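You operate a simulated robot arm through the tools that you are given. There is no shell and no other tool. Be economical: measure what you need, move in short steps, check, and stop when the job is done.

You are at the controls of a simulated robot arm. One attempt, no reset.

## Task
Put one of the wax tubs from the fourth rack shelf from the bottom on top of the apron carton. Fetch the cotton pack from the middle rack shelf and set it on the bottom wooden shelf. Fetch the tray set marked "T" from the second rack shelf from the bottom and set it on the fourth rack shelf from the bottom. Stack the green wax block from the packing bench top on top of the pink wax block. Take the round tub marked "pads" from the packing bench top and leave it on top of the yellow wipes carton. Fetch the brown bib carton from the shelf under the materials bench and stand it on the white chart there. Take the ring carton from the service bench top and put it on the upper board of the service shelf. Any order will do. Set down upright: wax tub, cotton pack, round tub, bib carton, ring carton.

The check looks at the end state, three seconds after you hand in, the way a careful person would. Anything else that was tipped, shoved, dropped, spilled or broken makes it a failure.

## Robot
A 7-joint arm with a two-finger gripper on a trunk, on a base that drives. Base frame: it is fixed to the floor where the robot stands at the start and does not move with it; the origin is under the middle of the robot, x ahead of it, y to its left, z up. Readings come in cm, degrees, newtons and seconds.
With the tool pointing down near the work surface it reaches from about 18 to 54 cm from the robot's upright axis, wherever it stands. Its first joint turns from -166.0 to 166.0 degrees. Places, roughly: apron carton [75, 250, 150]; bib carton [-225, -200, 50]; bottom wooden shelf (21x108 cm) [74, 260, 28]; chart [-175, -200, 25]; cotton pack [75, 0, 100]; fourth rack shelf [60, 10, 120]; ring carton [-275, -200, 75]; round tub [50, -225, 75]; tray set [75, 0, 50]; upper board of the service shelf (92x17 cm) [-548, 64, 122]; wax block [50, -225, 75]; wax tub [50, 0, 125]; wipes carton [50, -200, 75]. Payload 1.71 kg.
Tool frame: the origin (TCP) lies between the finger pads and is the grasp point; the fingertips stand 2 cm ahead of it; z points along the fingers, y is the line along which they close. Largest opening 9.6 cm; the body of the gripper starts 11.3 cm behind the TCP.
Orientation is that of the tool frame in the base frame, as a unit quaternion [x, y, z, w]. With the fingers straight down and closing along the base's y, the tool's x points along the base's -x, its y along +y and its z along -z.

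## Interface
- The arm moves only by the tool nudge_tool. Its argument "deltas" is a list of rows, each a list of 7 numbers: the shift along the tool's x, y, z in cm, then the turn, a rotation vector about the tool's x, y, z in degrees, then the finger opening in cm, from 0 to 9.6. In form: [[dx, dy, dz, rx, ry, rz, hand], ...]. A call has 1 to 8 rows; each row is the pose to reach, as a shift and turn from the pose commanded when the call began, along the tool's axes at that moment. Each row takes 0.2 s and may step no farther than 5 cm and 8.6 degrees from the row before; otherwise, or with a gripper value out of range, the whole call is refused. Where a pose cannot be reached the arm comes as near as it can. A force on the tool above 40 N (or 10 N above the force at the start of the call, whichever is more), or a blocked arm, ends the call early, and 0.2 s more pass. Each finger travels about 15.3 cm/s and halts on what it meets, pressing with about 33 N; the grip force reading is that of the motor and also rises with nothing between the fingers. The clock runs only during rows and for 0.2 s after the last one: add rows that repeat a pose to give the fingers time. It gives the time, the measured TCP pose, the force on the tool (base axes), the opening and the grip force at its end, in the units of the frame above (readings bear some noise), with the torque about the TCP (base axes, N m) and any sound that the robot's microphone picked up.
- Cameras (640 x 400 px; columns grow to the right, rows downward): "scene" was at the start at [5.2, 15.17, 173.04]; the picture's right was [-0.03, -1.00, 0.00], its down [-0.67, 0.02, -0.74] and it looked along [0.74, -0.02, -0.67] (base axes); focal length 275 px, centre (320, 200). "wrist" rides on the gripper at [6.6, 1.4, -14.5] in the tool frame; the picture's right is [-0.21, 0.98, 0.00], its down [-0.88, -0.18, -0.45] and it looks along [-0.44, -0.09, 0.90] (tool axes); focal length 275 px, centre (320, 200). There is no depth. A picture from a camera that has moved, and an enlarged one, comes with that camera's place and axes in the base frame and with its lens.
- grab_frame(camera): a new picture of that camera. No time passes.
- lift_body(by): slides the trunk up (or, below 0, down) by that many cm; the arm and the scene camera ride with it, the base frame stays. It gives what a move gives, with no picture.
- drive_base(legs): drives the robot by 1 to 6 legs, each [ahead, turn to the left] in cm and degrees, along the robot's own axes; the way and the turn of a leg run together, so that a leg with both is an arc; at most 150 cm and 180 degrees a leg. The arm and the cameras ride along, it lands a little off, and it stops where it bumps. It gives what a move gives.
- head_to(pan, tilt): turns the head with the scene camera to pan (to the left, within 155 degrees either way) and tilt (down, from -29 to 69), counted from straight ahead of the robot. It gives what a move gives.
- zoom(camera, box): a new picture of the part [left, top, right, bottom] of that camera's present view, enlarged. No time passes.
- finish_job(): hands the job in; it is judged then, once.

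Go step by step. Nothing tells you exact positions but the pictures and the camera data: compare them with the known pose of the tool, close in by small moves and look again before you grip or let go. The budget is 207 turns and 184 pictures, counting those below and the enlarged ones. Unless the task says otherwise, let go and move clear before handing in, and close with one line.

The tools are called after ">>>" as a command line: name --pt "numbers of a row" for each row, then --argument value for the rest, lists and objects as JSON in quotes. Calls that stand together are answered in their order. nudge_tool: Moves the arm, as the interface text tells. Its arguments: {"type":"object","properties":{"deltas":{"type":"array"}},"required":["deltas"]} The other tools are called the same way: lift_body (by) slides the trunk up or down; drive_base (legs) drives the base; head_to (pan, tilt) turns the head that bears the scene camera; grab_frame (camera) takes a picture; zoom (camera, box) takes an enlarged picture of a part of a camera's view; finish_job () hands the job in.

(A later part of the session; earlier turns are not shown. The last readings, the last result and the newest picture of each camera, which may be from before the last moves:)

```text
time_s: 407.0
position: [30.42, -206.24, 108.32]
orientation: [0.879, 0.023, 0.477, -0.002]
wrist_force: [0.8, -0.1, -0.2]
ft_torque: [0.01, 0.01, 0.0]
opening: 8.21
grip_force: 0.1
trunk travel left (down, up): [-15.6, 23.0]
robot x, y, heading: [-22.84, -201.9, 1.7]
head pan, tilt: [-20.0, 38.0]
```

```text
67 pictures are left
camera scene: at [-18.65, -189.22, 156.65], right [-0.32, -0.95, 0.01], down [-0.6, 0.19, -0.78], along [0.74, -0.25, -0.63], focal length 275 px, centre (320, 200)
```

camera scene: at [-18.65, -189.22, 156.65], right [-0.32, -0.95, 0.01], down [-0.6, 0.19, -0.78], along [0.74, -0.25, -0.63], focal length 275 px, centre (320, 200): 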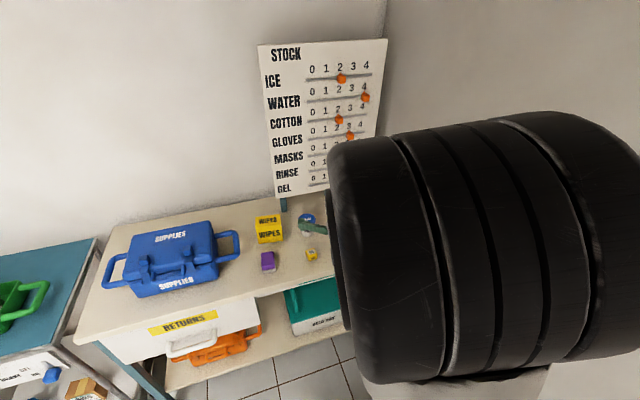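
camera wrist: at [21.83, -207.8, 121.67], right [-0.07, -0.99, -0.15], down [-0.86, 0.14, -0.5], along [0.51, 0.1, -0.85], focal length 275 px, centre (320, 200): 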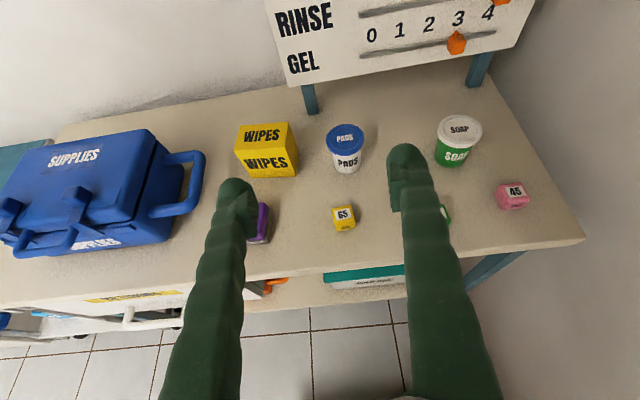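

I can see everything: wipes carton ≈ (60,-191), pads tub ≈ (58.5,-208), green block ≈ (42.5,-224), pink block ≈ (44,-235.5), bench top ≈ 76. I'll lower the trunk and move over the pads tub first.

>>> lift_body --by -15.4

>>> drive_base --legs '[[20, -1.5]]'

>>> nudge_tool --pt "0 0 0 0 0 0 8.5" --pt "0 0 0 0 0 0 9" --pt "0 0 0 0 0 0 9" --pt "0 0 0 0 0 0 9" --pt "0 0 0 0 0 0 9" --pt "0 0 0 0 0 0 9" --pt "0 0 0 0 0 0 9" --pt "0 0 0 0 0 0 9"

>>> grab_frame --camera "wrist"

```text
time_s: 408.8
position: [29.28, -206.5, 93.14]
orientation: [0.876, 0.024, 0.482, -0.004]
wrist_force: [0.5, 0.4, -0.6]
ft_torque: [0.0, 0.01, -0.01]
opening: 8.19
grip_force: 0.0
trunk travel left (down, up): [-0.2, 38.4]
robot x, y, heading: [-22.83, -201.89, 1.7]
head pan, tilt: [-20.0, 38.0]
```

```text
time_s: 410.5
position: [49.73, -207.61, 93.04]
orientation: [0.877, 0.013, 0.48, 0.002]
wrist_force: [0.9, -0.2, 0.2]
ft_torque: [0.01, 0.05, -0.01]
opening: 8.19
grip_force: 0.1
trunk travel left (down, up): [-0.2, 38.4]
robot x, y, heading: [-2.46, -201.33, 0.1]
head pan, tilt: [-20.0, 38.0]
```

```text
time_s: 412.3
position: [48.67, -207.9, 93.15]
orientation: [0.873, 0.012, 0.487, 0.002]
wrist_force: [0.4, -0.3, 1.3]
ft_torque: [0.0, 0.0, -0.02]
opening: 9.03
grip_force: 0.0
trunk travel left (down, up): [-0.2, 38.4]
robot x, y, heading: [-2.8, -201.2, -0.2]
head pan, tilt: [-20.0, 38.0]
```

```text
66 pictures are left
camera wrist: at [39.8, -209.28, 106.27], right [-0.09, -0.98, -0.16], down [-0.84, 0.16, -0.51], along [0.53, 0.09, -0.84], focal length 275 px, centre (320, 200)
```

wrist: 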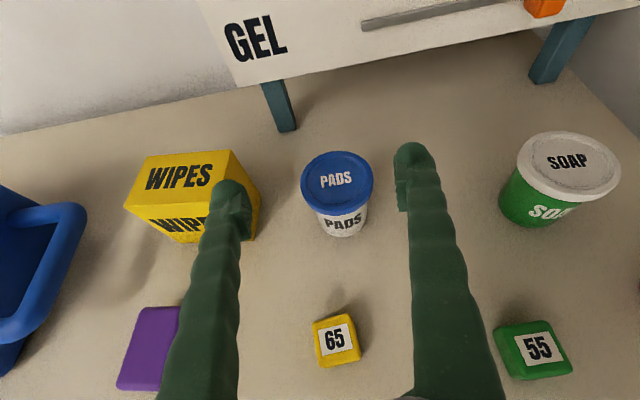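

Comparing both views, the bench top is nearer z 80.5 and the pads tub is centred at ≈ (53.8,-209), top 87.5. I'll go most of the way and verify.

>>> nudge_tool --pt "-1 0.3 1.6 0 0 0 9" --pt "-2 0.6 3.2 0 0 0 9" --pt "-2.8 0.9 4.8 0 0 0 9" --pt "-3.5 1.1 6 0 0 0 9" --pt "-3.5 1.1 6 0 0 0 9"

>>> grab_frame --camera "wrist"

```text
time_s: 413.5
position: [51.37, -208.75, 87.72]
orientation: [0.873, 0.012, 0.488, 0.002]
wrist_force: [1.1, -0.1, 0.1]
ft_torque: [-0.02, 0.0, 0.02]
opening: 8.98
grip_force: 0.1
trunk travel left (down, up): [-0.2, 38.4]
robot x, y, heading: [-2.4, -201.53, 0.0]
head pan, tilt: [-20.0, 38.0]
```

```text
65 pictures are left
camera wrist: at [42.41, -210.16, 100.72], right [-0.09, -0.98, -0.16], down [-0.84, 0.16, -0.52], along [0.53, 0.09, -0.84], focal length 275 px, centre (320, 200)
```

wrist: 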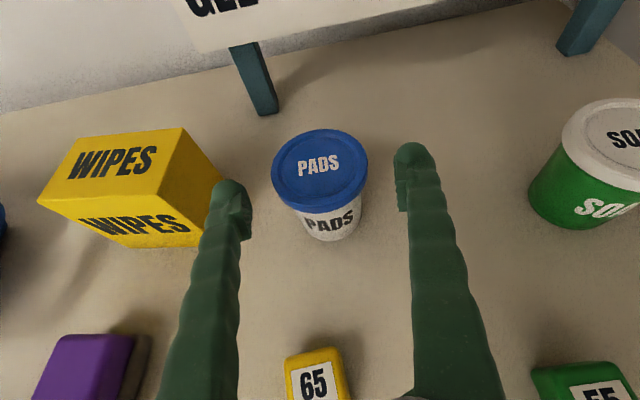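

The tub is centred; lid top ≈ 87.8. Final descent around it and close.

>>> nudge_tool --pt "-0.7 0.1 1.2 0 0 0 9" --pt "-1.4 0.2 2.4 0 0 0 9" --pt "-2.15 0.25 3.6 0 0 0 9" --pt "-2.15 0.25 3.6 0 0 0 9" --pt "-2.15 0.25 3.6 0 0 0 7.5" --pt "-2.15 0.25 3.6 0 0 0 6" --pt "-2.15 0.25 3.6 0 0 0 4" --pt "-2.15 0.25 3.6 0 0 0 3"

>>> grab_frame --camera "wrist"

```text
time_s: 415.3
position: [53.3, -208.87, 83.97]
orientation: [0.873, 0.012, 0.488, 0.002]
wrist_force: [0.1, 0.5, 0.0]
ft_torque: [0.06, -0.04, 0.04]
opening: 5.61
grip_force: 33.0
trunk travel left (down, up): [-0.2, 38.4]
robot x, y, heading: [-2.61, -201.5, 0.3]
head pan, tilt: [-20.0, 38.0]
```

```text
64 pictures are left
camera wrist: at [44.35, -210.33, 97.12], right [-0.09, -0.98, -0.16], down [-0.84, 0.16, -0.52], along [0.53, 0.09, -0.84], focal length 275 px, centre (320, 200)
```

wrist: 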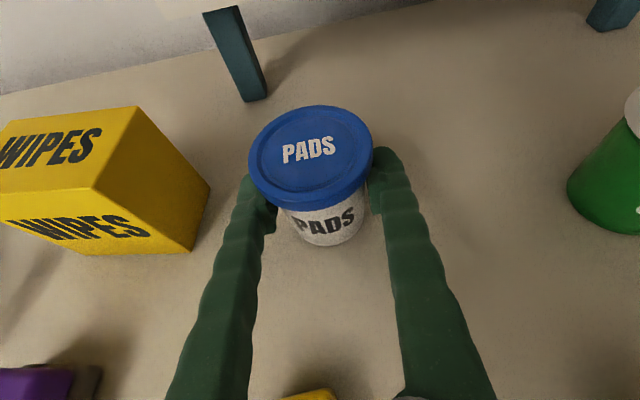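

Held. The wipes carton's top is at ≈ 88.7, centred about (55,-195.3). Lifting to z ≈ 96 and moving left above it.

>>> nudge_tool --pt "3.4 0 -2.1 0 0 0 3" --pt "6.8 0 -4.2 0 0 0 3" --pt "10.2 0 -6.3 0 0 0 3" --pt "10.6 -4.5 -5.8 0 0 0 3" --pt "10.9 -9 -5.3 0 0 0 3" --pt "11.1 -13.5 -4.9 0 0 0 3" --pt "11.1 -13.5 -4.9 0 0 0 3" --pt "11.1 -13.5 -4.9 0 0 0 3"

>>> grab_frame --camera "wrist"

>>> grab_frame --camera "scene"

```text
time_s: 417.1
position: [54.87, -195.28, 95.76]
orientation: [0.873, 0.011, 0.488, 0.002]
wrist_force: [0.4, -0.3, -1.4]
ft_torque: [-0.03, 0.0, 0.03]
opening: 5.59
grip_force: 33.0
trunk travel left (down, up): [-0.2, 38.4]
robot x, y, heading: [-2.64, -201.71, 0.1]
head pan, tilt: [-20.0, 38.0]
```

```text
63 pictures are left
camera wrist: at [45.97, -196.6, 108.83], right [-0.09, -0.98, -0.16], down [-0.84, 0.16, -0.51], along [0.53, 0.09, -0.84], focal length 275 px, centre (320, 200)
```

wrist: 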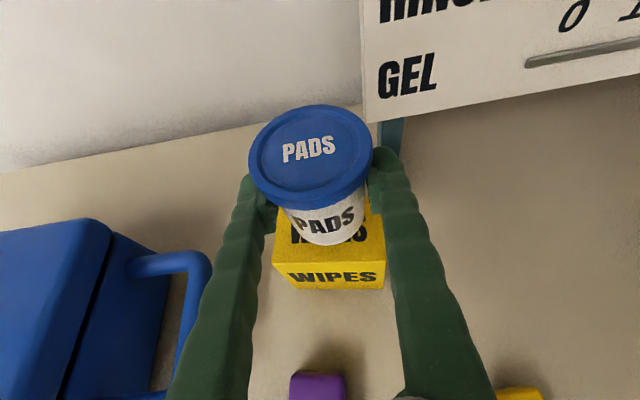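

```text
62 pictures are left
camera scene: at [1.79, -189.08, 141.26], right [-0.34, -0.94, 0.01], down [-0.59, 0.21, -0.78], along [0.73, -0.27, -0.63], focal length 275 px, centre (320, 200)
```

scene: 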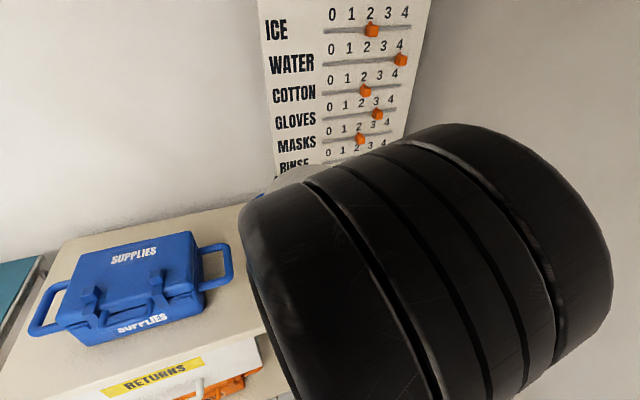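

The carton's top centre refines to (55.7,-194.5). I'll shift slightly and lower to near contact, then softly down.

>>> nudge_tool --pt "0.4 -0.7 0.7 0 0 0 3" --pt "-0.6 -0.7 1.3 0 0 0 3" --pt "-1.6 -0.7 1.9 0 0 0 3" --pt "-2.2 -0.7 2.3 0 0 0 3" --pt "-2.5 -0.7 2.5 0 0 0 3" --pt "-2.8 -0.7 2.7 0 0 0 3" --pt "-3.0 -0.7 2.8 0 0 0 3" --pt "-3.0 -0.7 2.8 0 0 0 3"

>>> grab_frame --camera "wrist"

```text
time_s: 418.9
position: [55.61, -194.54, 91.86]
orientation: [0.872, 0.011, 0.489, 0.002]
wrist_force: [0.4, 0.4, 22.1]
ft_torque: [0.13, -0.38, 0.01]
opening: 5.44
grip_force: 32.8
trunk travel left (down, up): [-0.2, 38.4]
robot x, y, heading: [-2.59, -201.61, 0.1]
head pan, tilt: [-20.0, 38.0]
```

```text
61 pictures are left
camera wrist: at [46.6, -196.02, 104.9], right [-0.09, -0.98, -0.16], down [-0.84, 0.16, -0.52], along [0.54, 0.09, -0.84], focal length 275 px, centre (320, 200)
```

wrist: 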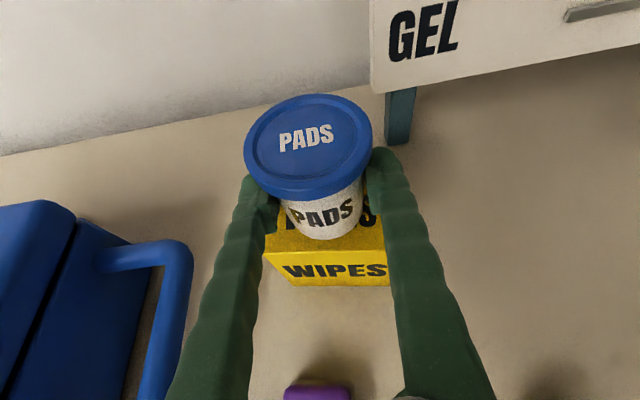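

Touching down; the tub is about half a cm too far back. I'll lift 0.6 cm, shift 0.5 cm toward me, lower again.

>>> nudge_tool --pt "0.6 0 -0.4 0 0 0 3" --pt "0.35 0 -0.85 0 0 0 3" --pt "0.0 0 -0.6 0 0 0 3" --pt "-0.2 0 -0.45 0 0 0 3" --pt "-0.25 0 -0.43 0 0 0 3" --pt "-0.25 0 -0.43 0 0 0 3"

>>> zoom --camera "wrist" --box '[200, 80, 440, 300]'

```text
time_s: 420.3
position: [55.29, -194.66, 91.75]
orientation: [0.873, 0.012, 0.487, 0.002]
wrist_force: [0.1, 0.7, 7.1]
ft_torque: [0.11, -0.21, 0.04]
opening: 5.41
grip_force: 33.1
trunk travel left (down, up): [-0.2, 38.4]
robot x, y, heading: [-2.67, -201.45, 0.6]
head pan, tilt: [-20.0, 38.0]
```

```text
1.82 times, centred on (320, 190) of wrist
camera zoom: at [46.25, -196.09, 104.93], right [-0.09, -0.98, -0.16], down [-0.84, 0.16, -0.52], along [0.53, 0.09, -0.84], focal length 500 px, centre (320, 218)
```

zoom: 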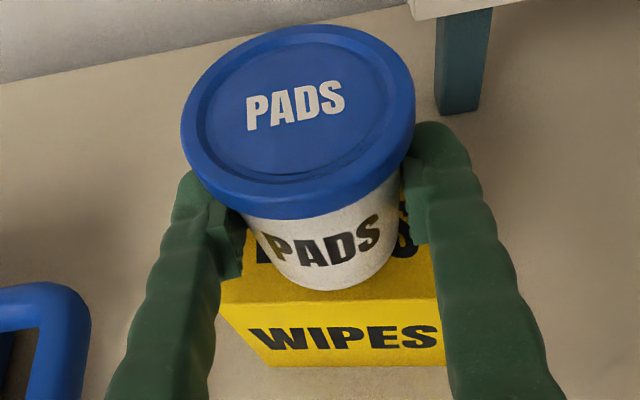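

Centred now. Opening wide enough for the lid, and withdrawing.

>>> nudge_tool --pt "0.1 0 -0.05 0 0 0 4.5" --pt "0.1 0 -0.05 0 0 0 5.8" --pt "0.1 0 -0.05 0 0 0 7" --pt "0.1 0 -0.05 0 0 0 8.5" --pt "0.1 0 -0.05 0 0 0 8.5"

>>> nudge_tool --pt "0 0 -1.5 0 0 0 8.5" --pt "0 0 -3 0 0 0 8.5" --pt "0 0 -5 0 0 0 8.5" --pt "0 0 -8 0 0 0 8.5" --pt "0 0 -11 0 0 0 8.5"

>>> grab_frame --camera "wrist"

```text
time_s: 421.5
position: [55.27, -194.68, 91.83]
orientation: [0.873, 0.011, 0.487, 0.002]
wrist_force: [0.7, 0.4, 0.3]
ft_torque: [-0.03, -0.01, 0.02]
opening: 8.49
grip_force: 0.1
trunk travel left (down, up): [-0.2, 38.4]
robot x, y, heading: [-2.93, -201.45, 0.1]
head pan, tilt: [-20.0, 38.0]
```

```text
time_s: 422.6
position: [44.98, -215.75, 96.53]
orientation: [0.852, -0.201, 0.479, 0.071]
wrist_force: [-0.2, -0.4, -0.1]
ft_torque: [0.01, -0.06, 0.04]
opening: 8.48
grip_force: 0.1
trunk travel left (down, up): [-0.2, 38.4]
robot x, y, heading: [-2.82, -201.6, 0.2]
head pan, tilt: [-20.0, 38.0]
stopped in row 5: the arm was blocked; the commanded pose is now the measured one
```

```text
59 pictures are left
camera wrist: at [35.86, -214.25, 109.59], right [-0.5, -0.83, -0.24], down [-0.68, 0.55, -0.49], along [0.54, -0.08, -0.84], focal length 275 px, centre (320, 200)
```

wrist: 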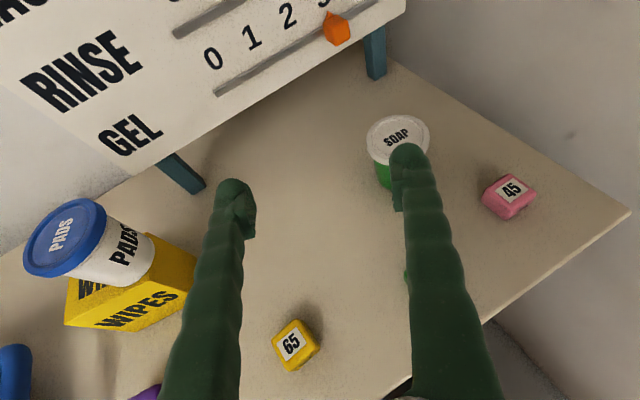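

The arm jumped sideways (elbow against the head) but nothing was hit; the pads tub stands upright on the wipes carton. I'll back off to stretch the arm, straighten the tool, and turn toward the wax blocks: green ≈ (40,-221), pink ≈ (41.5,-232).

>>> drive_base --legs '[[-20, 0]]'

>>> nudge_tool --pt "1.4 -3.3 0.8 6.1 -0.5 -3.9 8.5" --pt "2.8 -6.6 1.6 12.2 -1 -7.7 8.5" --pt "4.3 -9.9 2.5 18.3 -1.6 -11.6 8.5" --pt "4.3 -9.9 2.5 18.3 -1.6 -11.6 8.5"

>>> drive_base --legs '[[0, -14]]'

>>> nudge_tool --pt "0 0 0 0 0 0 7" --pt "0 0 0 0 0 0 7" --pt "0 0 0 0 0 0 7" --pt "0 0 0 0 0 0 7"

>>> grab_frame --camera "wrist"

```text
time_s: 424.3
position: [26.02, -213.21, 96.72]
orientation: [0.858, -0.172, 0.477, 0.078]
wrist_force: [-1.1, -0.3, 1.2]
ft_torque: [0.05, -0.01, 0.03]
opening: 8.52
grip_force: 0.0
trunk travel left (down, up): [-0.2, 38.4]
robot x, y, heading: [-22.71, -201.18, -0.0]
head pan, tilt: [-20.0, 38.0]
```

```text
time_s: 425.3
position: [34.19, -206.05, 99.39]
orientation: [0.878, -0.007, 0.479, -0.016]
wrist_force: [0.5, 0.1, 0.2]
ft_torque: [0.0, -0.02, -0.02]
opening: 8.51
grip_force: 0.1
trunk travel left (down, up): [-0.2, 38.4]
robot x, y, heading: [-22.93, -201.48, -0.2]
head pan, tilt: [-20.0, 38.0]
```

```text
time_s: 426.5
position: [31.26, -215.56, 100.34]
orientation: [0.865, -0.081, 0.495, 0.028]
wrist_force: [-0.2, 0.7, -0.7]
ft_torque: [-0.07, -0.02, -0.09]
opening: 8.51
grip_force: 0.0
trunk travel left (down, up): [-0.2, 38.4]
robot x, y, heading: [-22.46, -201.58, -10.3]
head pan, tilt: [-20.0, 38.0]
stopped in leg 1: the robot was blocked; the commanded pose is now the measured one
```

```text
time_s: 427.5
position: [31.17, -215.92, 100.26]
orientation: [0.865, -0.084, 0.494, 0.027]
wrist_force: [-0.2, 0.1, -0.5]
ft_torque: [0.03, 0.0, 0.02]
opening: 7.01
grip_force: 0.1
trunk travel left (down, up): [-0.2, 38.4]
robot x, y, heading: [-22.84, -201.89, -10.1]
head pan, tilt: [-20.0, 38.0]
```

```text
58 pictures are left
camera wrist: at [21.79, -216.25, 113.13], right [-0.27, -0.94, -0.21], down [-0.78, 0.34, -0.52], along [0.56, 0.03, -0.83], focal length 275 px, centre (320, 200)
```

wrist: 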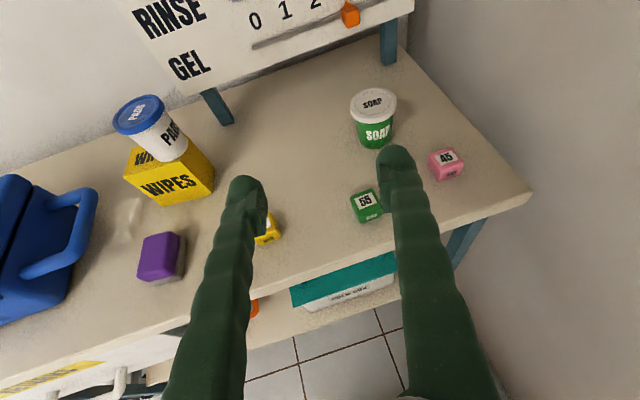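

The turn stopped at -10°, which suffices. Green is at ≈ (39,-220.5), pink at ≈ (41,-231.7). I'll check what I bumped with the head camera, and roll forward 7 cm.

>>> head_to --pan -100 --tilt 60

>>> grab_frame --camera "scene"

>>> zoom --camera "wrist" --box '[330, 130, 490, 230]'

```text
time_s: 429.0
position: [31.18, -215.89, 100.25]
orientation: [0.865, -0.084, 0.494, 0.027]
wrist_force: [0.1, 0.0, 0.0]
ft_torque: [0.01, 0.02, 0.0]
opening: 6.99
grip_force: 0.0
trunk travel left (down, up): [-0.2, 38.4]
robot x, y, heading: [-22.54, -201.53, -10.1]
head pan, tilt: [-100.0, 60.0]
```

```text
57 pictures are left
camera scene: at [-26.01, -191.91, 138.44], right [-0.94, 0.35, 0.02], down [0.29, 0.81, -0.5], along [-0.19, -0.47, -0.86], focal length 275 px, centre (320, 200)
```

scene: 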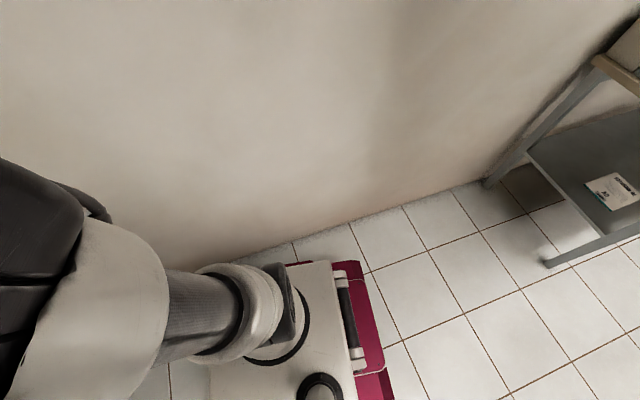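

```text
4.00 times, centred on (410, 180) of wrist
camera zoom: at [21.79, -216.24, 113.13], right [-0.27, -0.94, -0.21], down [-0.78, 0.34, -0.52], along [0.56, 0.03, -0.83], focal length 1101 px, centre (-40, 280)
```

zoom: 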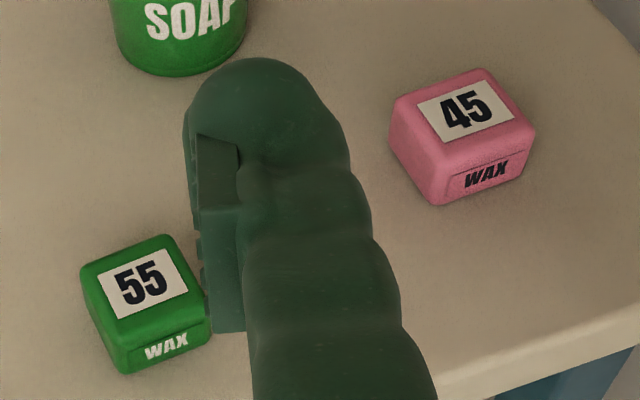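

The robot's corner only touches the bare wall, so nothing is disturbed. Green block: (40,-220.7), square to the bench, 3.5 cm high. I'll hover over it with the arm.

>>> nudge_tool --pt "-1.4 0.9 3 1.9 0 -1.1 7" --pt "-2.9 1.9 6 3.8 0 -2.2 7" --pt "-4.3 2.8 9 5.6 0 -3.3 7" --pt "-5.8 3.8 12.1 7.5 0 -4.4 7" --pt "-5.8 3.8 12.1 7.5 0 -4.4 7"

>>> grab_frame --camera "wrist"

```text
time_s: 430.2
position: [37.13, -220.64, 89.18]
orientation: [0.869, -0.017, 0.495, -0.012]
wrist_force: [1.0, 0.7, -0.3]
ft_torque: [0.01, 0.0, 0.02]
opening: 6.98
grip_force: 0.0
trunk travel left (down, up): [-0.2, 38.4]
robot x, y, heading: [-22.92, -201.68, -10.3]
head pan, tilt: [-100.0, 60.0]
```

```text
55 pictures are left
camera wrist: at [27.93, -222.37, 102.0], right [-0.12, -0.97, -0.21], down [-0.83, 0.22, -0.52], along [0.55, 0.11, -0.83], focal length 275 px, centre (320, 200)
```

wrist: 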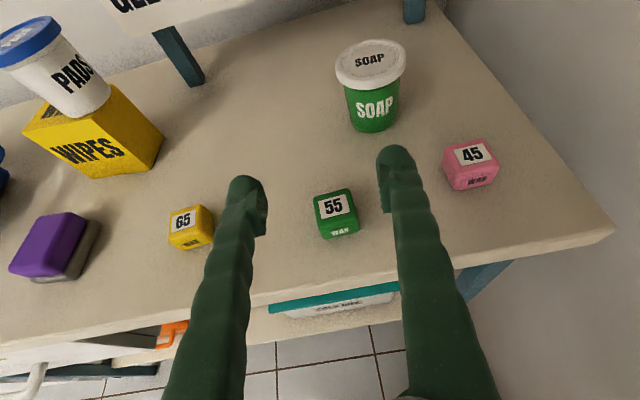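

Aligned. Descending and closing on the green block.

>>> nudge_tool --pt "-1.1 0.1 1.4 0 0 0 7" --pt "-2.2 0.25 2.8 0 0 0 7" --pt "-3.3 0.4 4.2 0 0 0 7" --pt "-4.2 0.5 5.7 0 0 0 7" --pt "-4.2 0.5 5.7 0 0 0 5.5" --pt "-4.2 0.5 5.7 0 0 0 4" --pt "-4.2 0.5 5.7 0 0 0 2.5" --pt "-4.2 0.5 5.7 0 0 0 1"

>>> grab_frame --camera "wrist"

```text
time_s: 432.0
position: [40.05, -220.76, 82.73]
orientation: [0.869, -0.018, 0.495, -0.01]
wrist_force: [-0.3, 0.6, 0.0]
ft_torque: [-0.04, 0.01, -0.03]
opening: 3.23
grip_force: 33.0
trunk travel left (down, up): [-0.2, 38.4]
robot x, y, heading: [-22.53, -201.21, -10.3]
head pan, tilt: [-100.0, 60.0]
```

```text
54 pictures are left
camera wrist: at [30.8, -222.54, 95.57], right [-0.13, -0.97, -0.21], down [-0.83, 0.22, -0.52], along [0.55, 0.11, -0.83], focal length 275 px, centre (320, 200)
```

wrist: 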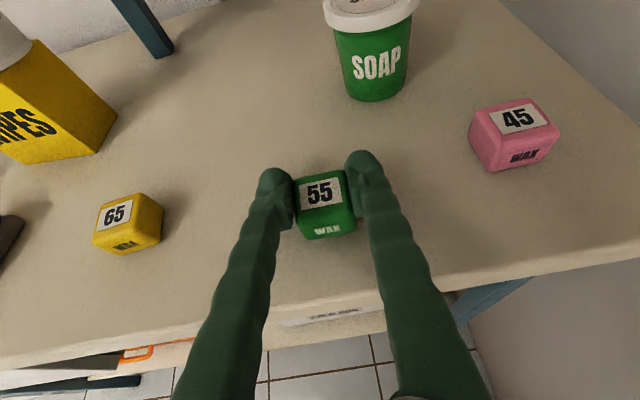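

Held. Pink block's top centre ≈ (41,-231.7,84.2). I'll lift 7 cm and move right above it with a 10° yaw to keep the hand off the wall.

>>> nudge_tool --pt "3 0 -1.8 0 0 0 1" --pt "6 0 -3.6 0 0 0 1" --pt "6.2 3.7 -3.3 -2.9 0.1 1.7 1" --pt "6.3 7.4 -3.0 -5.7 0.3 3.4 1" --pt "6.5 11 -2.8 -8.6 0.4 5.1 1" --pt "6.5 11 -2.8 -8.6 0.4 5.1 1" --pt "6.5 11 -2.8 -8.6 0.4 5.1 1"

>>> grab_frame --camera "wrist"

```text
time_s: 433.6
position: [40.57, -232.0, 89.5]
orientation: [0.864, -0.094, 0.493, 0.033]
wrist_force: [-0.4, -0.7, 0.2]
ft_torque: [-0.01, 0.02, 0.0]
opening: 3.23
grip_force: 33.1
trunk travel left (down, up): [-0.2, 38.4]
robot x, y, heading: [-22.79, -201.58, -10.0]
head pan, tilt: [-100.0, 60.0]
```

```text
53 pictures are left
camera wrist: at [31.11, -232.14, 102.28], right [-0.29, -0.93, -0.21], down [-0.77, 0.36, -0.52], along [0.56, 0.01, -0.83], focal length 275 px, centre (320, 200)
```

wrist: 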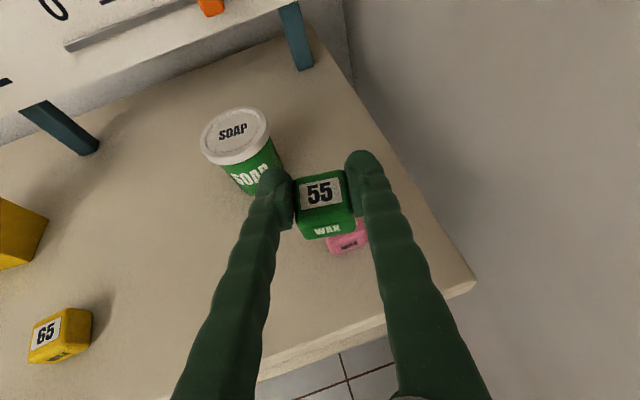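

Pink's centre refines to (42,-232.7). Shifting and lowering to contact.

>>> nudge_tool --pt "0.6 0.4 1.3 0 0 0 1" --pt "-0.4 0.4 2.0 0 0 0 1" --pt "-1.4 0.4 2.65 0 0 0 1" --pt "-1.7 0.4 2.8 0 0 0 1" --pt "-2.0 0.4 3.0 0 0 0 1" --pt "-2.3 0.4 3.2 0 0 0 1" --pt "-2.3 0.4 3.2 0 0 0 1"

>>> grab_frame --camera "wrist"

```text
time_s: 435.2
position: [42.23, -232.5, 85.78]
orientation: [0.863, -0.094, 0.494, 0.033]
wrist_force: [0.8, 0.0, -0.8]
ft_torque: [0.01, -0.03, 0.02]
opening: 3.23
grip_force: 32.7
trunk travel left (down, up): [-0.2, 38.4]
robot x, y, heading: [-22.88, -201.67, -10.1]
head pan, tilt: [-100.0, 60.0]
```

```text
52 pictures are left
camera wrist: at [32.76, -232.59, 98.56], right [-0.29, -0.93, -0.21], down [-0.77, 0.36, -0.52], along [0.56, 0.01, -0.83], focal length 275 px, centre (320, 200)
```

wrist: 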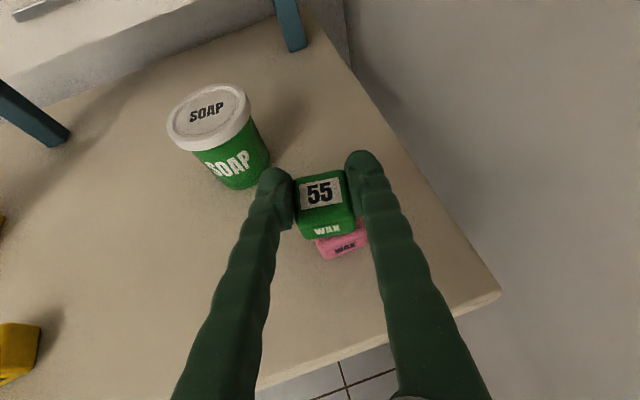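

No contact yet; the offset between the blocks is only a few mm. Lowering further in small steps.

>>> nudge_tool --pt "-0.35 0.2 -0.1 0 0 0 1" --pt "-0.6 0.2 0.03 0 0 0 1" --pt "-0.85 0.2 0.17 0 0 0 1" --pt "-1.1 0.2 0.3 0 0 0 1" --pt "-1.3 0.2 0.42 0 0 0 1" --pt "-1.3 0.2 0.42 0 0 0 1"

>>> zoom --camera "wrist" --box '[240, 140, 420, 280]'

```text
time_s: 436.6
position: [41.61, -232.58, 84.53]
orientation: [0.862, -0.094, 0.496, 0.035]
wrist_force: [4.8, -3.2, 26.3]
ft_torque: [-0.26, -0.15, 0.0]
opening: 3.25
grip_force: 32.5
trunk travel left (down, up): [-0.2, 38.4]
robot x, y, heading: [-22.63, -201.43, -10.2]
head pan, tilt: [-100.0, 60.0]
```

```text
2.86 times, centred on (330, 210) of wrist
camera zoom: at [32.28, -232.7, 97.39], right [-0.29, -0.93, -0.21], down [-0.77, 0.36, -0.52], along [0.57, 0.01, -0.82], focal length 786 px, centre (291, 171)
```

zoom: 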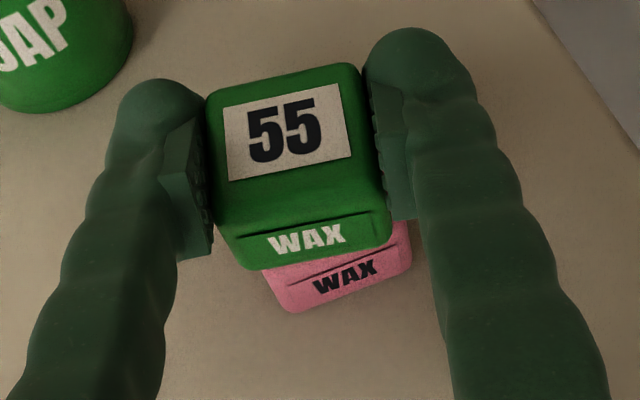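

Green rests on pink, well aligned. Easing, opening, and withdrawing.

>>> nudge_tool --pt "0.3 0 -0.18 0 0 0 1.5" --pt "0.3 0 -0.18 0 0 0 3.4" --pt "0.3 0 -0.18 0 0 0 4.2" --pt "0.3 0 -0.18 0 0 0 5.5" --pt "0.3 0 -0.18 0 0 0 5.5"

>>> nudge_tool --pt "0 0 -1.5 0 0 0 5.5" --pt "0 0 -3 0 0 0 5.5" --pt "0 0 -5 0 0 0 5.5" --pt "0 0 -7 0 0 0 5.5" --pt "0 0 -9 0 0 0 5.5"

>>> grab_frame --camera "wrist"

```text
time_s: 437.8
position: [41.77, -232.7, 84.59]
orientation: [0.864, -0.094, 0.494, 0.033]
wrist_force: [0.3, 0.8, 0.2]
ft_torque: [0.0, -0.01, 0.01]
opening: 5.48
grip_force: 0.0
trunk travel left (down, up): [-0.2, 38.4]
robot x, y, heading: [-22.76, -201.33, -10.3]
head pan, tilt: [-100.0, 60.0]
```

```text
time_s: 439.0
position: [34.17, -231.41, 89.29]
orientation: [0.864, -0.094, 0.494, 0.033]
wrist_force: [-0.3, 0.1, -0.1]
ft_torque: [0.0, -0.01, 0.04]
opening: 5.49
grip_force: 0.0
trunk travel left (down, up): [-0.2, 38.4]
robot x, y, heading: [-22.84, -201.37, -10.3]
head pan, tilt: [-100.0, 60.0]
```

```text
50 pictures are left
camera wrist: at [24.73, -231.52, 102.22], right [-0.29, -0.93, -0.21], down [-0.77, 0.36, -0.52], along [0.56, 0.01, -0.83], focal length 275 px, centre (320, 200)
```

wrist: 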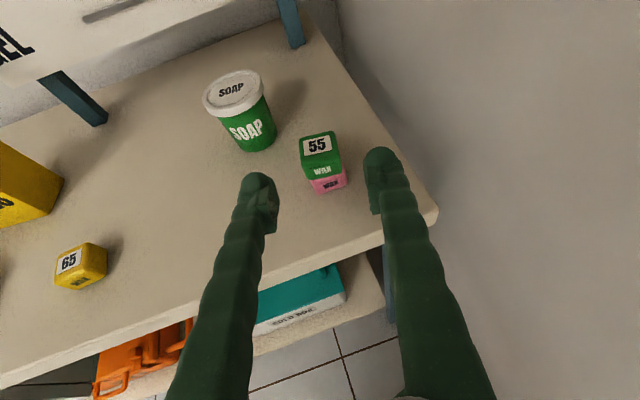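

Green is stacked on pink. Five done. Next the materials bench to the west; I'll back out, raise the trunk, turn and look that way.

>>> drive_base --legs '[[-45, 0], [0, 100]]'

>>> lift_body --by 25

>>> drive_base --legs '[[75, 0], [0, 90]]'

>>> head_to --pan 30 --tilt 30

>>> grab_frame --camera "scene"

```text
time_s: 447.0
position: [-48.64, -131.89, 89.28]
orientation: [0.624, 0.604, 0.342, -0.36]
wrist_force: [-0.6, 0.1, 0.6]
ft_torque: [-0.01, -0.01, 0.0]
opening: 5.5
grip_force: 0.0
trunk travel left (down, up): [-0.2, 38.4]
robot x, y, heading: [-67.16, -193.22, 90.3]
head pan, tilt: [-100.0, 60.0]
```

```text
time_s: 449.6
position: [-48.64, -133.02, 115.06]
orientation: [0.622, 0.601, 0.346, -0.363]
wrist_force: [-0.2, 0.2, 0.9]
ft_torque: [0.01, 0.01, 0.02]
opening: 5.5
grip_force: 0.0
trunk travel left (down, up): [-25.2, 13.4]
robot x, y, heading: [-67.31, -193.5, 90.4]
head pan, tilt: [-100.0, 60.0]
```

```text
time_s: 458.6
position: [-127.96, -99.45, 115.09]
orientation: [0.007, 0.865, -0.017, -0.501]
wrist_force: [-0.6, -0.3, -0.2]
ft_torque: [-0.04, 0.03, 0.0]
opening: 5.53
grip_force: 0.0
trunk travel left (down, up): [-25.2, 13.4]
robot x, y, heading: [-67.8, -116.48, -178.7]
head pan, tilt: [-100.0, 60.0]
```

```text
time_s: 460.7
position: [-126.2, -99.37, 116.11]
orientation: [0.007, 0.861, -0.018, -0.509]
wrist_force: [-0.3, -0.6, 0.1]
ft_torque: [-0.01, 0.02, -0.02]
opening: 5.49
grip_force: 0.0
trunk travel left (down, up): [-25.2, 13.4]
robot x, y, heading: [-67.39, -116.39, -178.9]
head pan, tilt: [30.0, 30.0]
```

```text
49 pictures are left
camera scene: at [-71.82, -136.56, 167.39], right [-0.52, 0.85, -0.01], down [0.44, 0.26, -0.86], along [-0.73, -0.45, -0.51], focal length 275 px, centre (320, 200)
```

scene: 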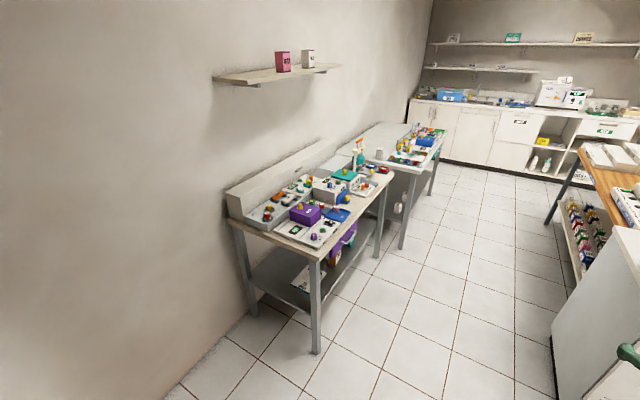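

The materials bench spans x -153…-255, y -190…-244, top z ≈ 76, with an under-shelf; the service bench follows beyond. I'll drive to face the under-shelf from y ≈ -120.

>>> drive_base --legs '[[112, 0], [0, 89]]'

>>> lift_body --by -25

>>> head_to --pan 0 --tilt 45

>>> grab_frame --camera "scene"

```text
time_s: 471.4
position: [-198.37, -176.25, 115.96]
orientation: [-0.598, 0.619, -0.369, -0.351]
wrist_force: [-0.3, 0.4, 0.1]
ft_torque: [0.02, 0.02, 0.02]
opening: 5.51
grip_force: 0.1
trunk travel left (down, up): [-25.2, 13.4]
robot x, y, heading: [-180.56, -118.02, -89.9]
head pan, tilt: [30.0, 30.0]
```

```text
time_s: 474.0
position: [-198.44, -174.51, 92.06]
orientation: [-0.595, 0.616, -0.374, -0.356]
wrist_force: [0.2, -0.2, -0.4]
ft_torque: [0.01, 0.0, 0.0]
opening: 5.51
grip_force: 0.1
trunk travel left (down, up): [-0.2, 38.4]
robot x, y, heading: [-180.98, -118.23, -90.0]
head pan, tilt: [30.0, 30.0]
```

```text
time_s: 474.9
position: [-198.29, -174.48, 91.98]
orientation: [-0.594, 0.616, -0.375, -0.356]
wrist_force: [0.5, -0.5, 0.7]
ft_torque: [0.01, 0.01, -0.03]
opening: 5.49
grip_force: 0.0
trunk travel left (down, up): [-0.2, 38.4]
robot x, y, heading: [-180.78, -118.29, -89.6]
head pan, tilt: [0.0, 45.0]
```

```text
48 pictures are left
camera scene: at [-165.36, -122.42, 140.23], right [-1.0, -0.01, 0.0], down [0.0, 0.72, -0.7], along [0.0, -0.7, -0.72], focal length 275 px, centre (320, 200)
```

scene: 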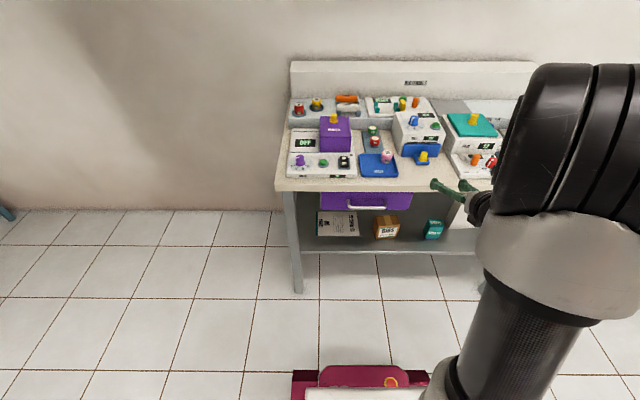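

I see the chart, the brown bibs carton and a teal box on the under-shelf. Enlarging.

>>> zoom --camera "scene" --box '[280, 180, 472, 300]'

```text
3.33 times, centred on (376, 240) of scene
camera zoom: at [-165.36, -122.42, 140.23], right [-1.0, -0.01, 0.0], down [0.0, 0.72, -0.7], along [0.0, -0.7, -0.72], focal length 918 px, centre (133, 67)
```

zoom: 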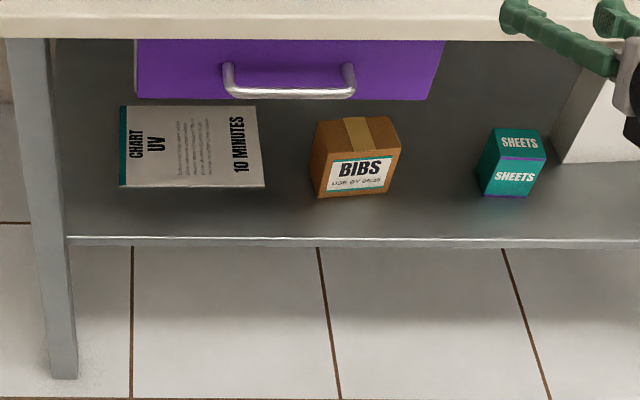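

The carton (x -190…-200, y -197…-204, z 38–46) is wider than deep, so I'll turn it as I did the tray: push its right end back, then grip across its depth from the front left. First, lower closed fingers in front of the bench.

>>> nudge_tool --pt "-3.5 0 1.9 0 -1.3 0 3" --pt "-7.1 0 3.7 0 -2.6 0 1" --pt "-10.6 0 5.6 0 -4 0 0" --pt "-14.1 0 7.4 0 -5.3 0 0" --pt "-17.7 0 9.3 0 -6.6 0 0" --pt "-21.2 0 11.2 0 -8 0 0"

>>> nudge_tool --pt "-3.2 0 2.4 0 0 0 0" --pt "-6.4 0 4.7 0 0 0 0" --pt "-9.7 0 7.1 0 0 0 0" --pt "-12.9 0 9.4 0 0 0 0" --pt "-16.1 0 11.8 0 0 0 0" --pt "-19.4 0 14.1 0 0 0 0" --pt "-19.4 0 14.1 0 0 0 0"

>>> grab_frame --camera "wrist"

>>> grab_frame --camera "scene"

```text
time_s: 476.3
position: [-197.27, -174.4, 68.26]
orientation: [-0.619, 0.64, -0.332, -0.312]
wrist_force: [1.1, 0.5, 0.4]
ft_torque: [-0.04, 0.0, 0.0]
opening: 0.0
grip_force: 29.5
trunk travel left (down, up): [-0.2, 38.4]
robot x, y, heading: [-181.05, -117.72, -89.8]
head pan, tilt: [0.0, 45.0]
```

```text
time_s: 477.9
position: [-196.34, -174.51, 44.21]
orientation: [-0.62, 0.639, -0.332, -0.311]
wrist_force: [0.5, -1.2, 0.5]
ft_torque: [0.0, 0.04, 0.04]
opening: 0.0
grip_force: 29.8
trunk travel left (down, up): [-0.2, 38.4]
robot x, y, heading: [-180.92, -118.1, -89.7]
head pan, tilt: [0.0, 45.0]
```

```text
46 pictures are left
camera wrist: at [-198.14, -166.76, 57.72], right [-0.97, 0.13, -0.2], down [0.21, 0.87, -0.44], along [0.12, -0.47, -0.87], focal length 275 px, centre (320, 200)
```

wrist: 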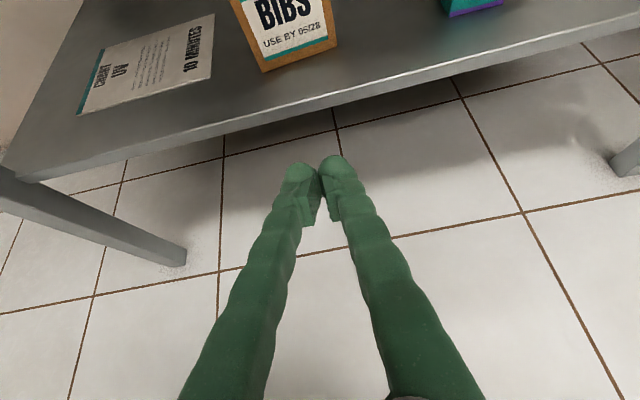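

```text
45 pictures are left
camera scene: at [-165.36, -122.45, 140.23], right [-1.0, -0.01, 0.0], down [0.0, 0.72, -0.7], along [0.0, -0.7, -0.72], focal length 275 px, centre (320, 200)
```

scene: 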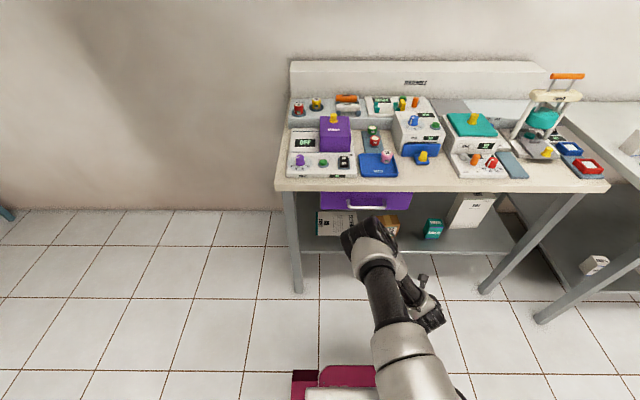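

Triangulation gives: shelf z ≈ 35.3, carton front edge from (-190.7,-198.9) to (-200.6,-200.4), so 10 cm wide; the chart lies flat at x -164…-184, y -200.6…-215.7. I'll stretch the arm and line up at the carton's right end.

>>> nudge_tool --pt "0.7 0.6 2.6 0 0 0 0" --pt "1.4 1.2 5.2 0 0 0 0" --pt "2.1 1.8 7.8 0 0 0 0" --pt "2.8 2.3 10.3 0 0 0 0" --pt "2.8 2.3 10.3 0 0 0 0"

>>> drive_base --legs '[[10, 0]]'

>>> nudge_tool --pt "0 0 0 0 0 0 0" --pt "0 0 0 0 0 0 0" --pt "0 0 0 0 0 0 0" --pt "0 0 0 0 0 0 0" --pt "0 0 0 0 0 0 0"

>>> grab_frame --camera "wrist"

```text
time_s: 479.1
position: [-199.07, -184.54, 40.21]
orientation: [-0.62, 0.64, -0.331, -0.311]
wrist_force: [-0.4, 0.1, 0.9]
ft_torque: [0.0, 0.01, -0.01]
opening: 0.0
grip_force: 29.5
trunk travel left (down, up): [-0.2, 38.4]
robot x, y, heading: [-181.06, -117.38, -89.9]
head pan, tilt: [0.0, 45.0]
```

```text
time_s: 480.3
position: [-198.93, -194.43, 40.29]
orientation: [-0.621, 0.639, -0.331, -0.311]
wrist_force: [0.5, -0.1, 0.3]
ft_torque: [0.0, 0.01, -0.02]
opening: 0.0
grip_force: 30.0
trunk travel left (down, up): [-0.2, 38.4]
robot x, y, heading: [-180.85, -127.95, -89.4]
head pan, tilt: [0.0, 45.0]
```

```text
time_s: 481.5
position: [-198.95, -193.88, 41.18]
orientation: [-0.617, 0.637, -0.336, -0.317]
wrist_force: [-0.5, 0.0, 0.3]
ft_torque: [0.0, -0.03, -0.01]
opening: 0.0
grip_force: 28.9
trunk travel left (down, up): [-0.2, 38.4]
robot x, y, heading: [-180.7, -127.97, -89.5]
head pan, tilt: [0.0, 45.0]
```

```text
44 pictures are left
camera wrist: at [-200.78, -185.83, 54.8], right [-0.97, 0.13, -0.21], down [0.21, 0.86, -0.46], along [0.12, -0.48, -0.87], focal length 275 px, centre (320, 200)
```

wrist: 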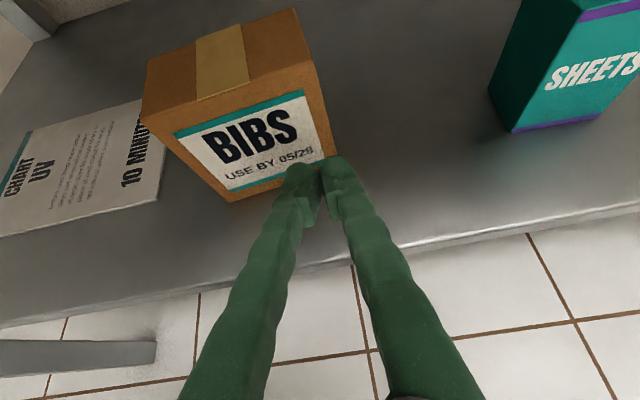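

Positioned at the carton's right end. Pushing it back by driving 11 cm.

>>> drive_base --legs '[[6, 0], [5, 0]]'

>>> nudge_tool --pt "0 0 0 0 0 0 0" --pt "0 0 0 0 0 0 0" --pt "0 0 0 0 0 0 0" --pt "0 0 0 0 0 0 0"

>>> grab_frame --camera "wrist"

```text
time_s: 482.7
position: [-198.99, -197.59, 41.94]
orientation: [-0.613, 0.639, -0.336, -0.32]
wrist_force: [-0.4, -0.4, 0.5]
ft_torque: [0.02, -0.05, 0.01]
opening: 0.0
grip_force: 29.1
trunk travel left (down, up): [-0.2, 38.4]
robot x, y, heading: [-180.93, -133.95, -89.4]
head pan, tilt: [0.0, 45.0]
stopped in leg 1: the robot was blocked; the commanded pose is now the measured one
```

```text
time_s: 483.7
position: [-198.97, -197.62, 41.95]
orientation: [-0.615, 0.637, -0.338, -0.318]
wrist_force: [0.5, 0.1, 0.0]
ft_torque: [0.01, 0.01, 0.0]
opening: 0.0
grip_force: 29.7
trunk travel left (down, up): [-0.2, 38.4]
robot x, y, heading: [-180.64, -134.22, -89.6]
head pan, tilt: [0.0, 45.0]
```

```text
43 pictures are left
camera wrist: at [-200.84, -189.53, 55.43], right [-0.97, 0.13, -0.21], down [0.22, 0.86, -0.46], along [0.12, -0.49, -0.86], focal length 275 px, centre (320, 200)
```

wrist: 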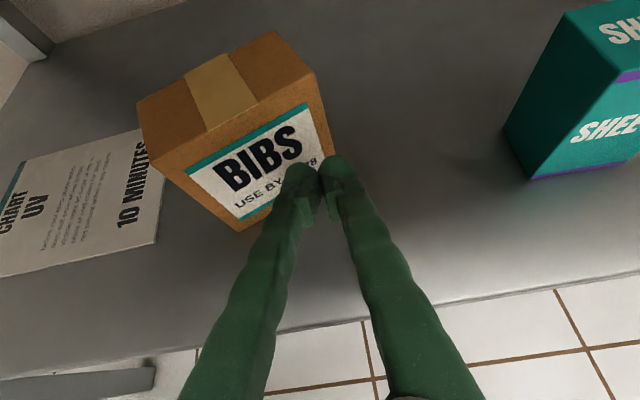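

The push stopped early again though the carton did turn. I'll look to see what is touching.

>>> grab_frame --camera "scene"

```text
42 pictures are left
camera scene: at [-165.29, -138.33, 140.24], right [-1.0, -0.01, 0.0], down [-0.01, 0.72, -0.7], along [0.01, -0.7, -0.72], focal length 275 px, centre (320, 200)
```

scene: 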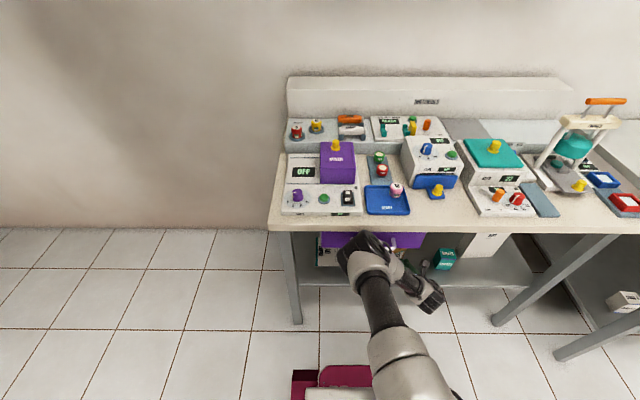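

The elbow touches the drawer front. The arm has plenty of extension left, so I'll back the base off 13 cm and push with the arm instead.

>>> drive_base --legs '[[-13, 0]]'

>>> nudge_tool --pt "1.7 0 2.4 0 0 0 0" --pt "3.4 0 4.8 0 0 0 0" --pt "5.1 0 7.2 0 0 0 0" --pt "6.8 0 9.6 0 0 0 0" --pt "8.5 0 12 0 0 0 0" --pt "9.6 0 13.5 0 0 0 0" --pt "10.7 0 15 0 0 0 0" --pt "11.4 0 16 0 0 0 0"

>>> grab_frame --camera "wrist"

```text
time_s: 485.0
position: [-199.31, -184.66, 41.86]
orientation: [-0.613, 0.639, -0.337, -0.32]
wrist_force: [0.4, -0.7, 0.4]
ft_torque: [-0.01, -0.03, 0.0]
opening: 0.0
grip_force: 29.8
trunk travel left (down, up): [-0.2, 38.4]
robot x, y, heading: [-180.68, -120.85, -89.6]
head pan, tilt: [0.0, 45.0]
```

```text
time_s: 486.8
position: [-199.65, -203.94, 43.46]
orientation: [-0.611, 0.635, -0.343, -0.325]
wrist_force: [-0.4, 0.2, 0.3]
ft_torque: [-0.02, -0.03, -0.01]
opening: 0.0
grip_force: 30.3
trunk travel left (down, up): [-0.2, 38.4]
robot x, y, heading: [-180.97, -121.14, -89.7]
head pan, tilt: [0.0, 45.0]
```

```text
41 pictures are left
camera wrist: at [-201.5, -195.55, 56.78], right [-0.97, 0.13, -0.21], down [0.22, 0.85, -0.48], along [0.11, -0.51, -0.85], focal length 275 px, centre (320, 200)
```

wrist: 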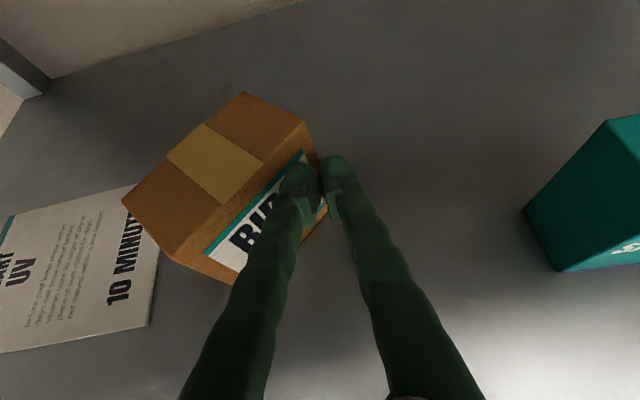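

The fingertips have slid to the carton's corner; it now lies at about 32° with centre ≈ (-193,-208). With the arm's long reach I can grip across its depth directly: I'll withdraw, and turn the tool right about 52° and flatter.

>>> nudge_tool --pt "-2.5 0 -3.8 0 0 0 0" --pt "-5 0 -7.6 0 0 0 0" --pt "-7.5 0 -11.4 0 0 0 0" --pt "-9.9 0 -15 0 0 0 0"

>>> nudge_tool --pt "-0.5 -2.2 -0.7 -6.2 0.3 4.1 1.5" --pt "-1.1 -4.5 -1.4 -12.4 0.6 8.2 3" --pt "-1.7 -6.7 -2.1 -18.6 0.9 12.4 5" --pt "-2.2 -9 -2.8 -24.8 1.1 16.5 7" --pt "-2.8 -11.2 -3.6 -30.9 1.4 20.6 9" --pt "-3.3 -13.5 -4.3 -37.1 1.7 24.7 9.6" --pt "-3.9 -15.7 -5 -43.3 2 28.8 9.6"

>>> nudge_tool --pt "0 0 0 0 6.5 0 9.6" --pt "0 0 0 0 13 0 9.6" --pt "0 0 0 0 13 0 9.6"

>>> grab_frame --camera "wrist"

```text
time_s: 487.8
position: [-199.64, -185.37, 43.61]
orientation: [-0.611, 0.636, -0.343, -0.325]
wrist_force: [-0.6, 0.2, 0.1]
ft_torque: [0.02, 0.0, 0.01]
opening: 0.0
grip_force: 29.6
trunk travel left (down, up): [-0.2, 38.4]
robot x, y, heading: [-180.96, -120.98, -89.9]
head pan, tilt: [0.0, 45.0]
```

```text
time_s: 489.4
position: [-183.49, -179.72, 43.35]
orientation: [-0.27, 0.839, -0.165, -0.443]
wrist_force: [-0.3, 0.4, 0.6]
ft_torque: [-0.01, 0.0, 0.03]
opening: 9.59
grip_force: 0.1
trunk travel left (down, up): [-0.2, 38.4]
robot x, y, heading: [-180.69, -121.27, -89.6]
head pan, tilt: [0.0, 45.0]
```

```text
time_s: 490.2
position: [-183.42, -179.54, 43.56]
orientation: [-0.25, 0.783, -0.195, -0.535]
wrist_force: [0.3, 0.0, -0.8]
ft_torque: [0.01, 0.0, 0.0]
opening: 9.62
grip_force: 0.2
trunk travel left (down, up): [-0.2, 38.4]
robot x, y, heading: [-180.87, -121.08, -89.9]
head pan, tilt: [0.0, 45.0]
```

```text
40 pictures are left
camera wrist: at [-175.57, -171.52, 54.77], right [-0.53, 0.82, -0.23], down [0.71, 0.27, -0.66], along [-0.48, -0.51, -0.72], focal length 275 px, centre (320, 200)
```

wrist: 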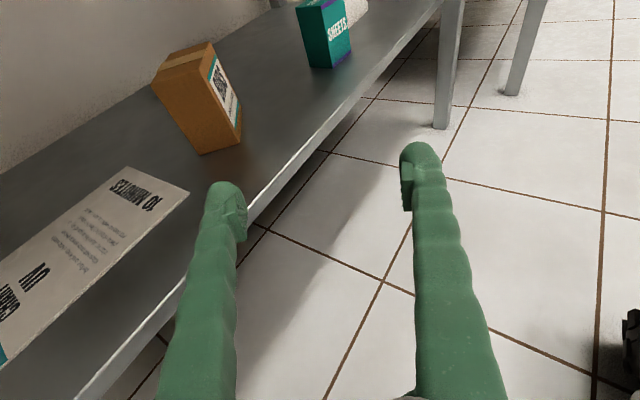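

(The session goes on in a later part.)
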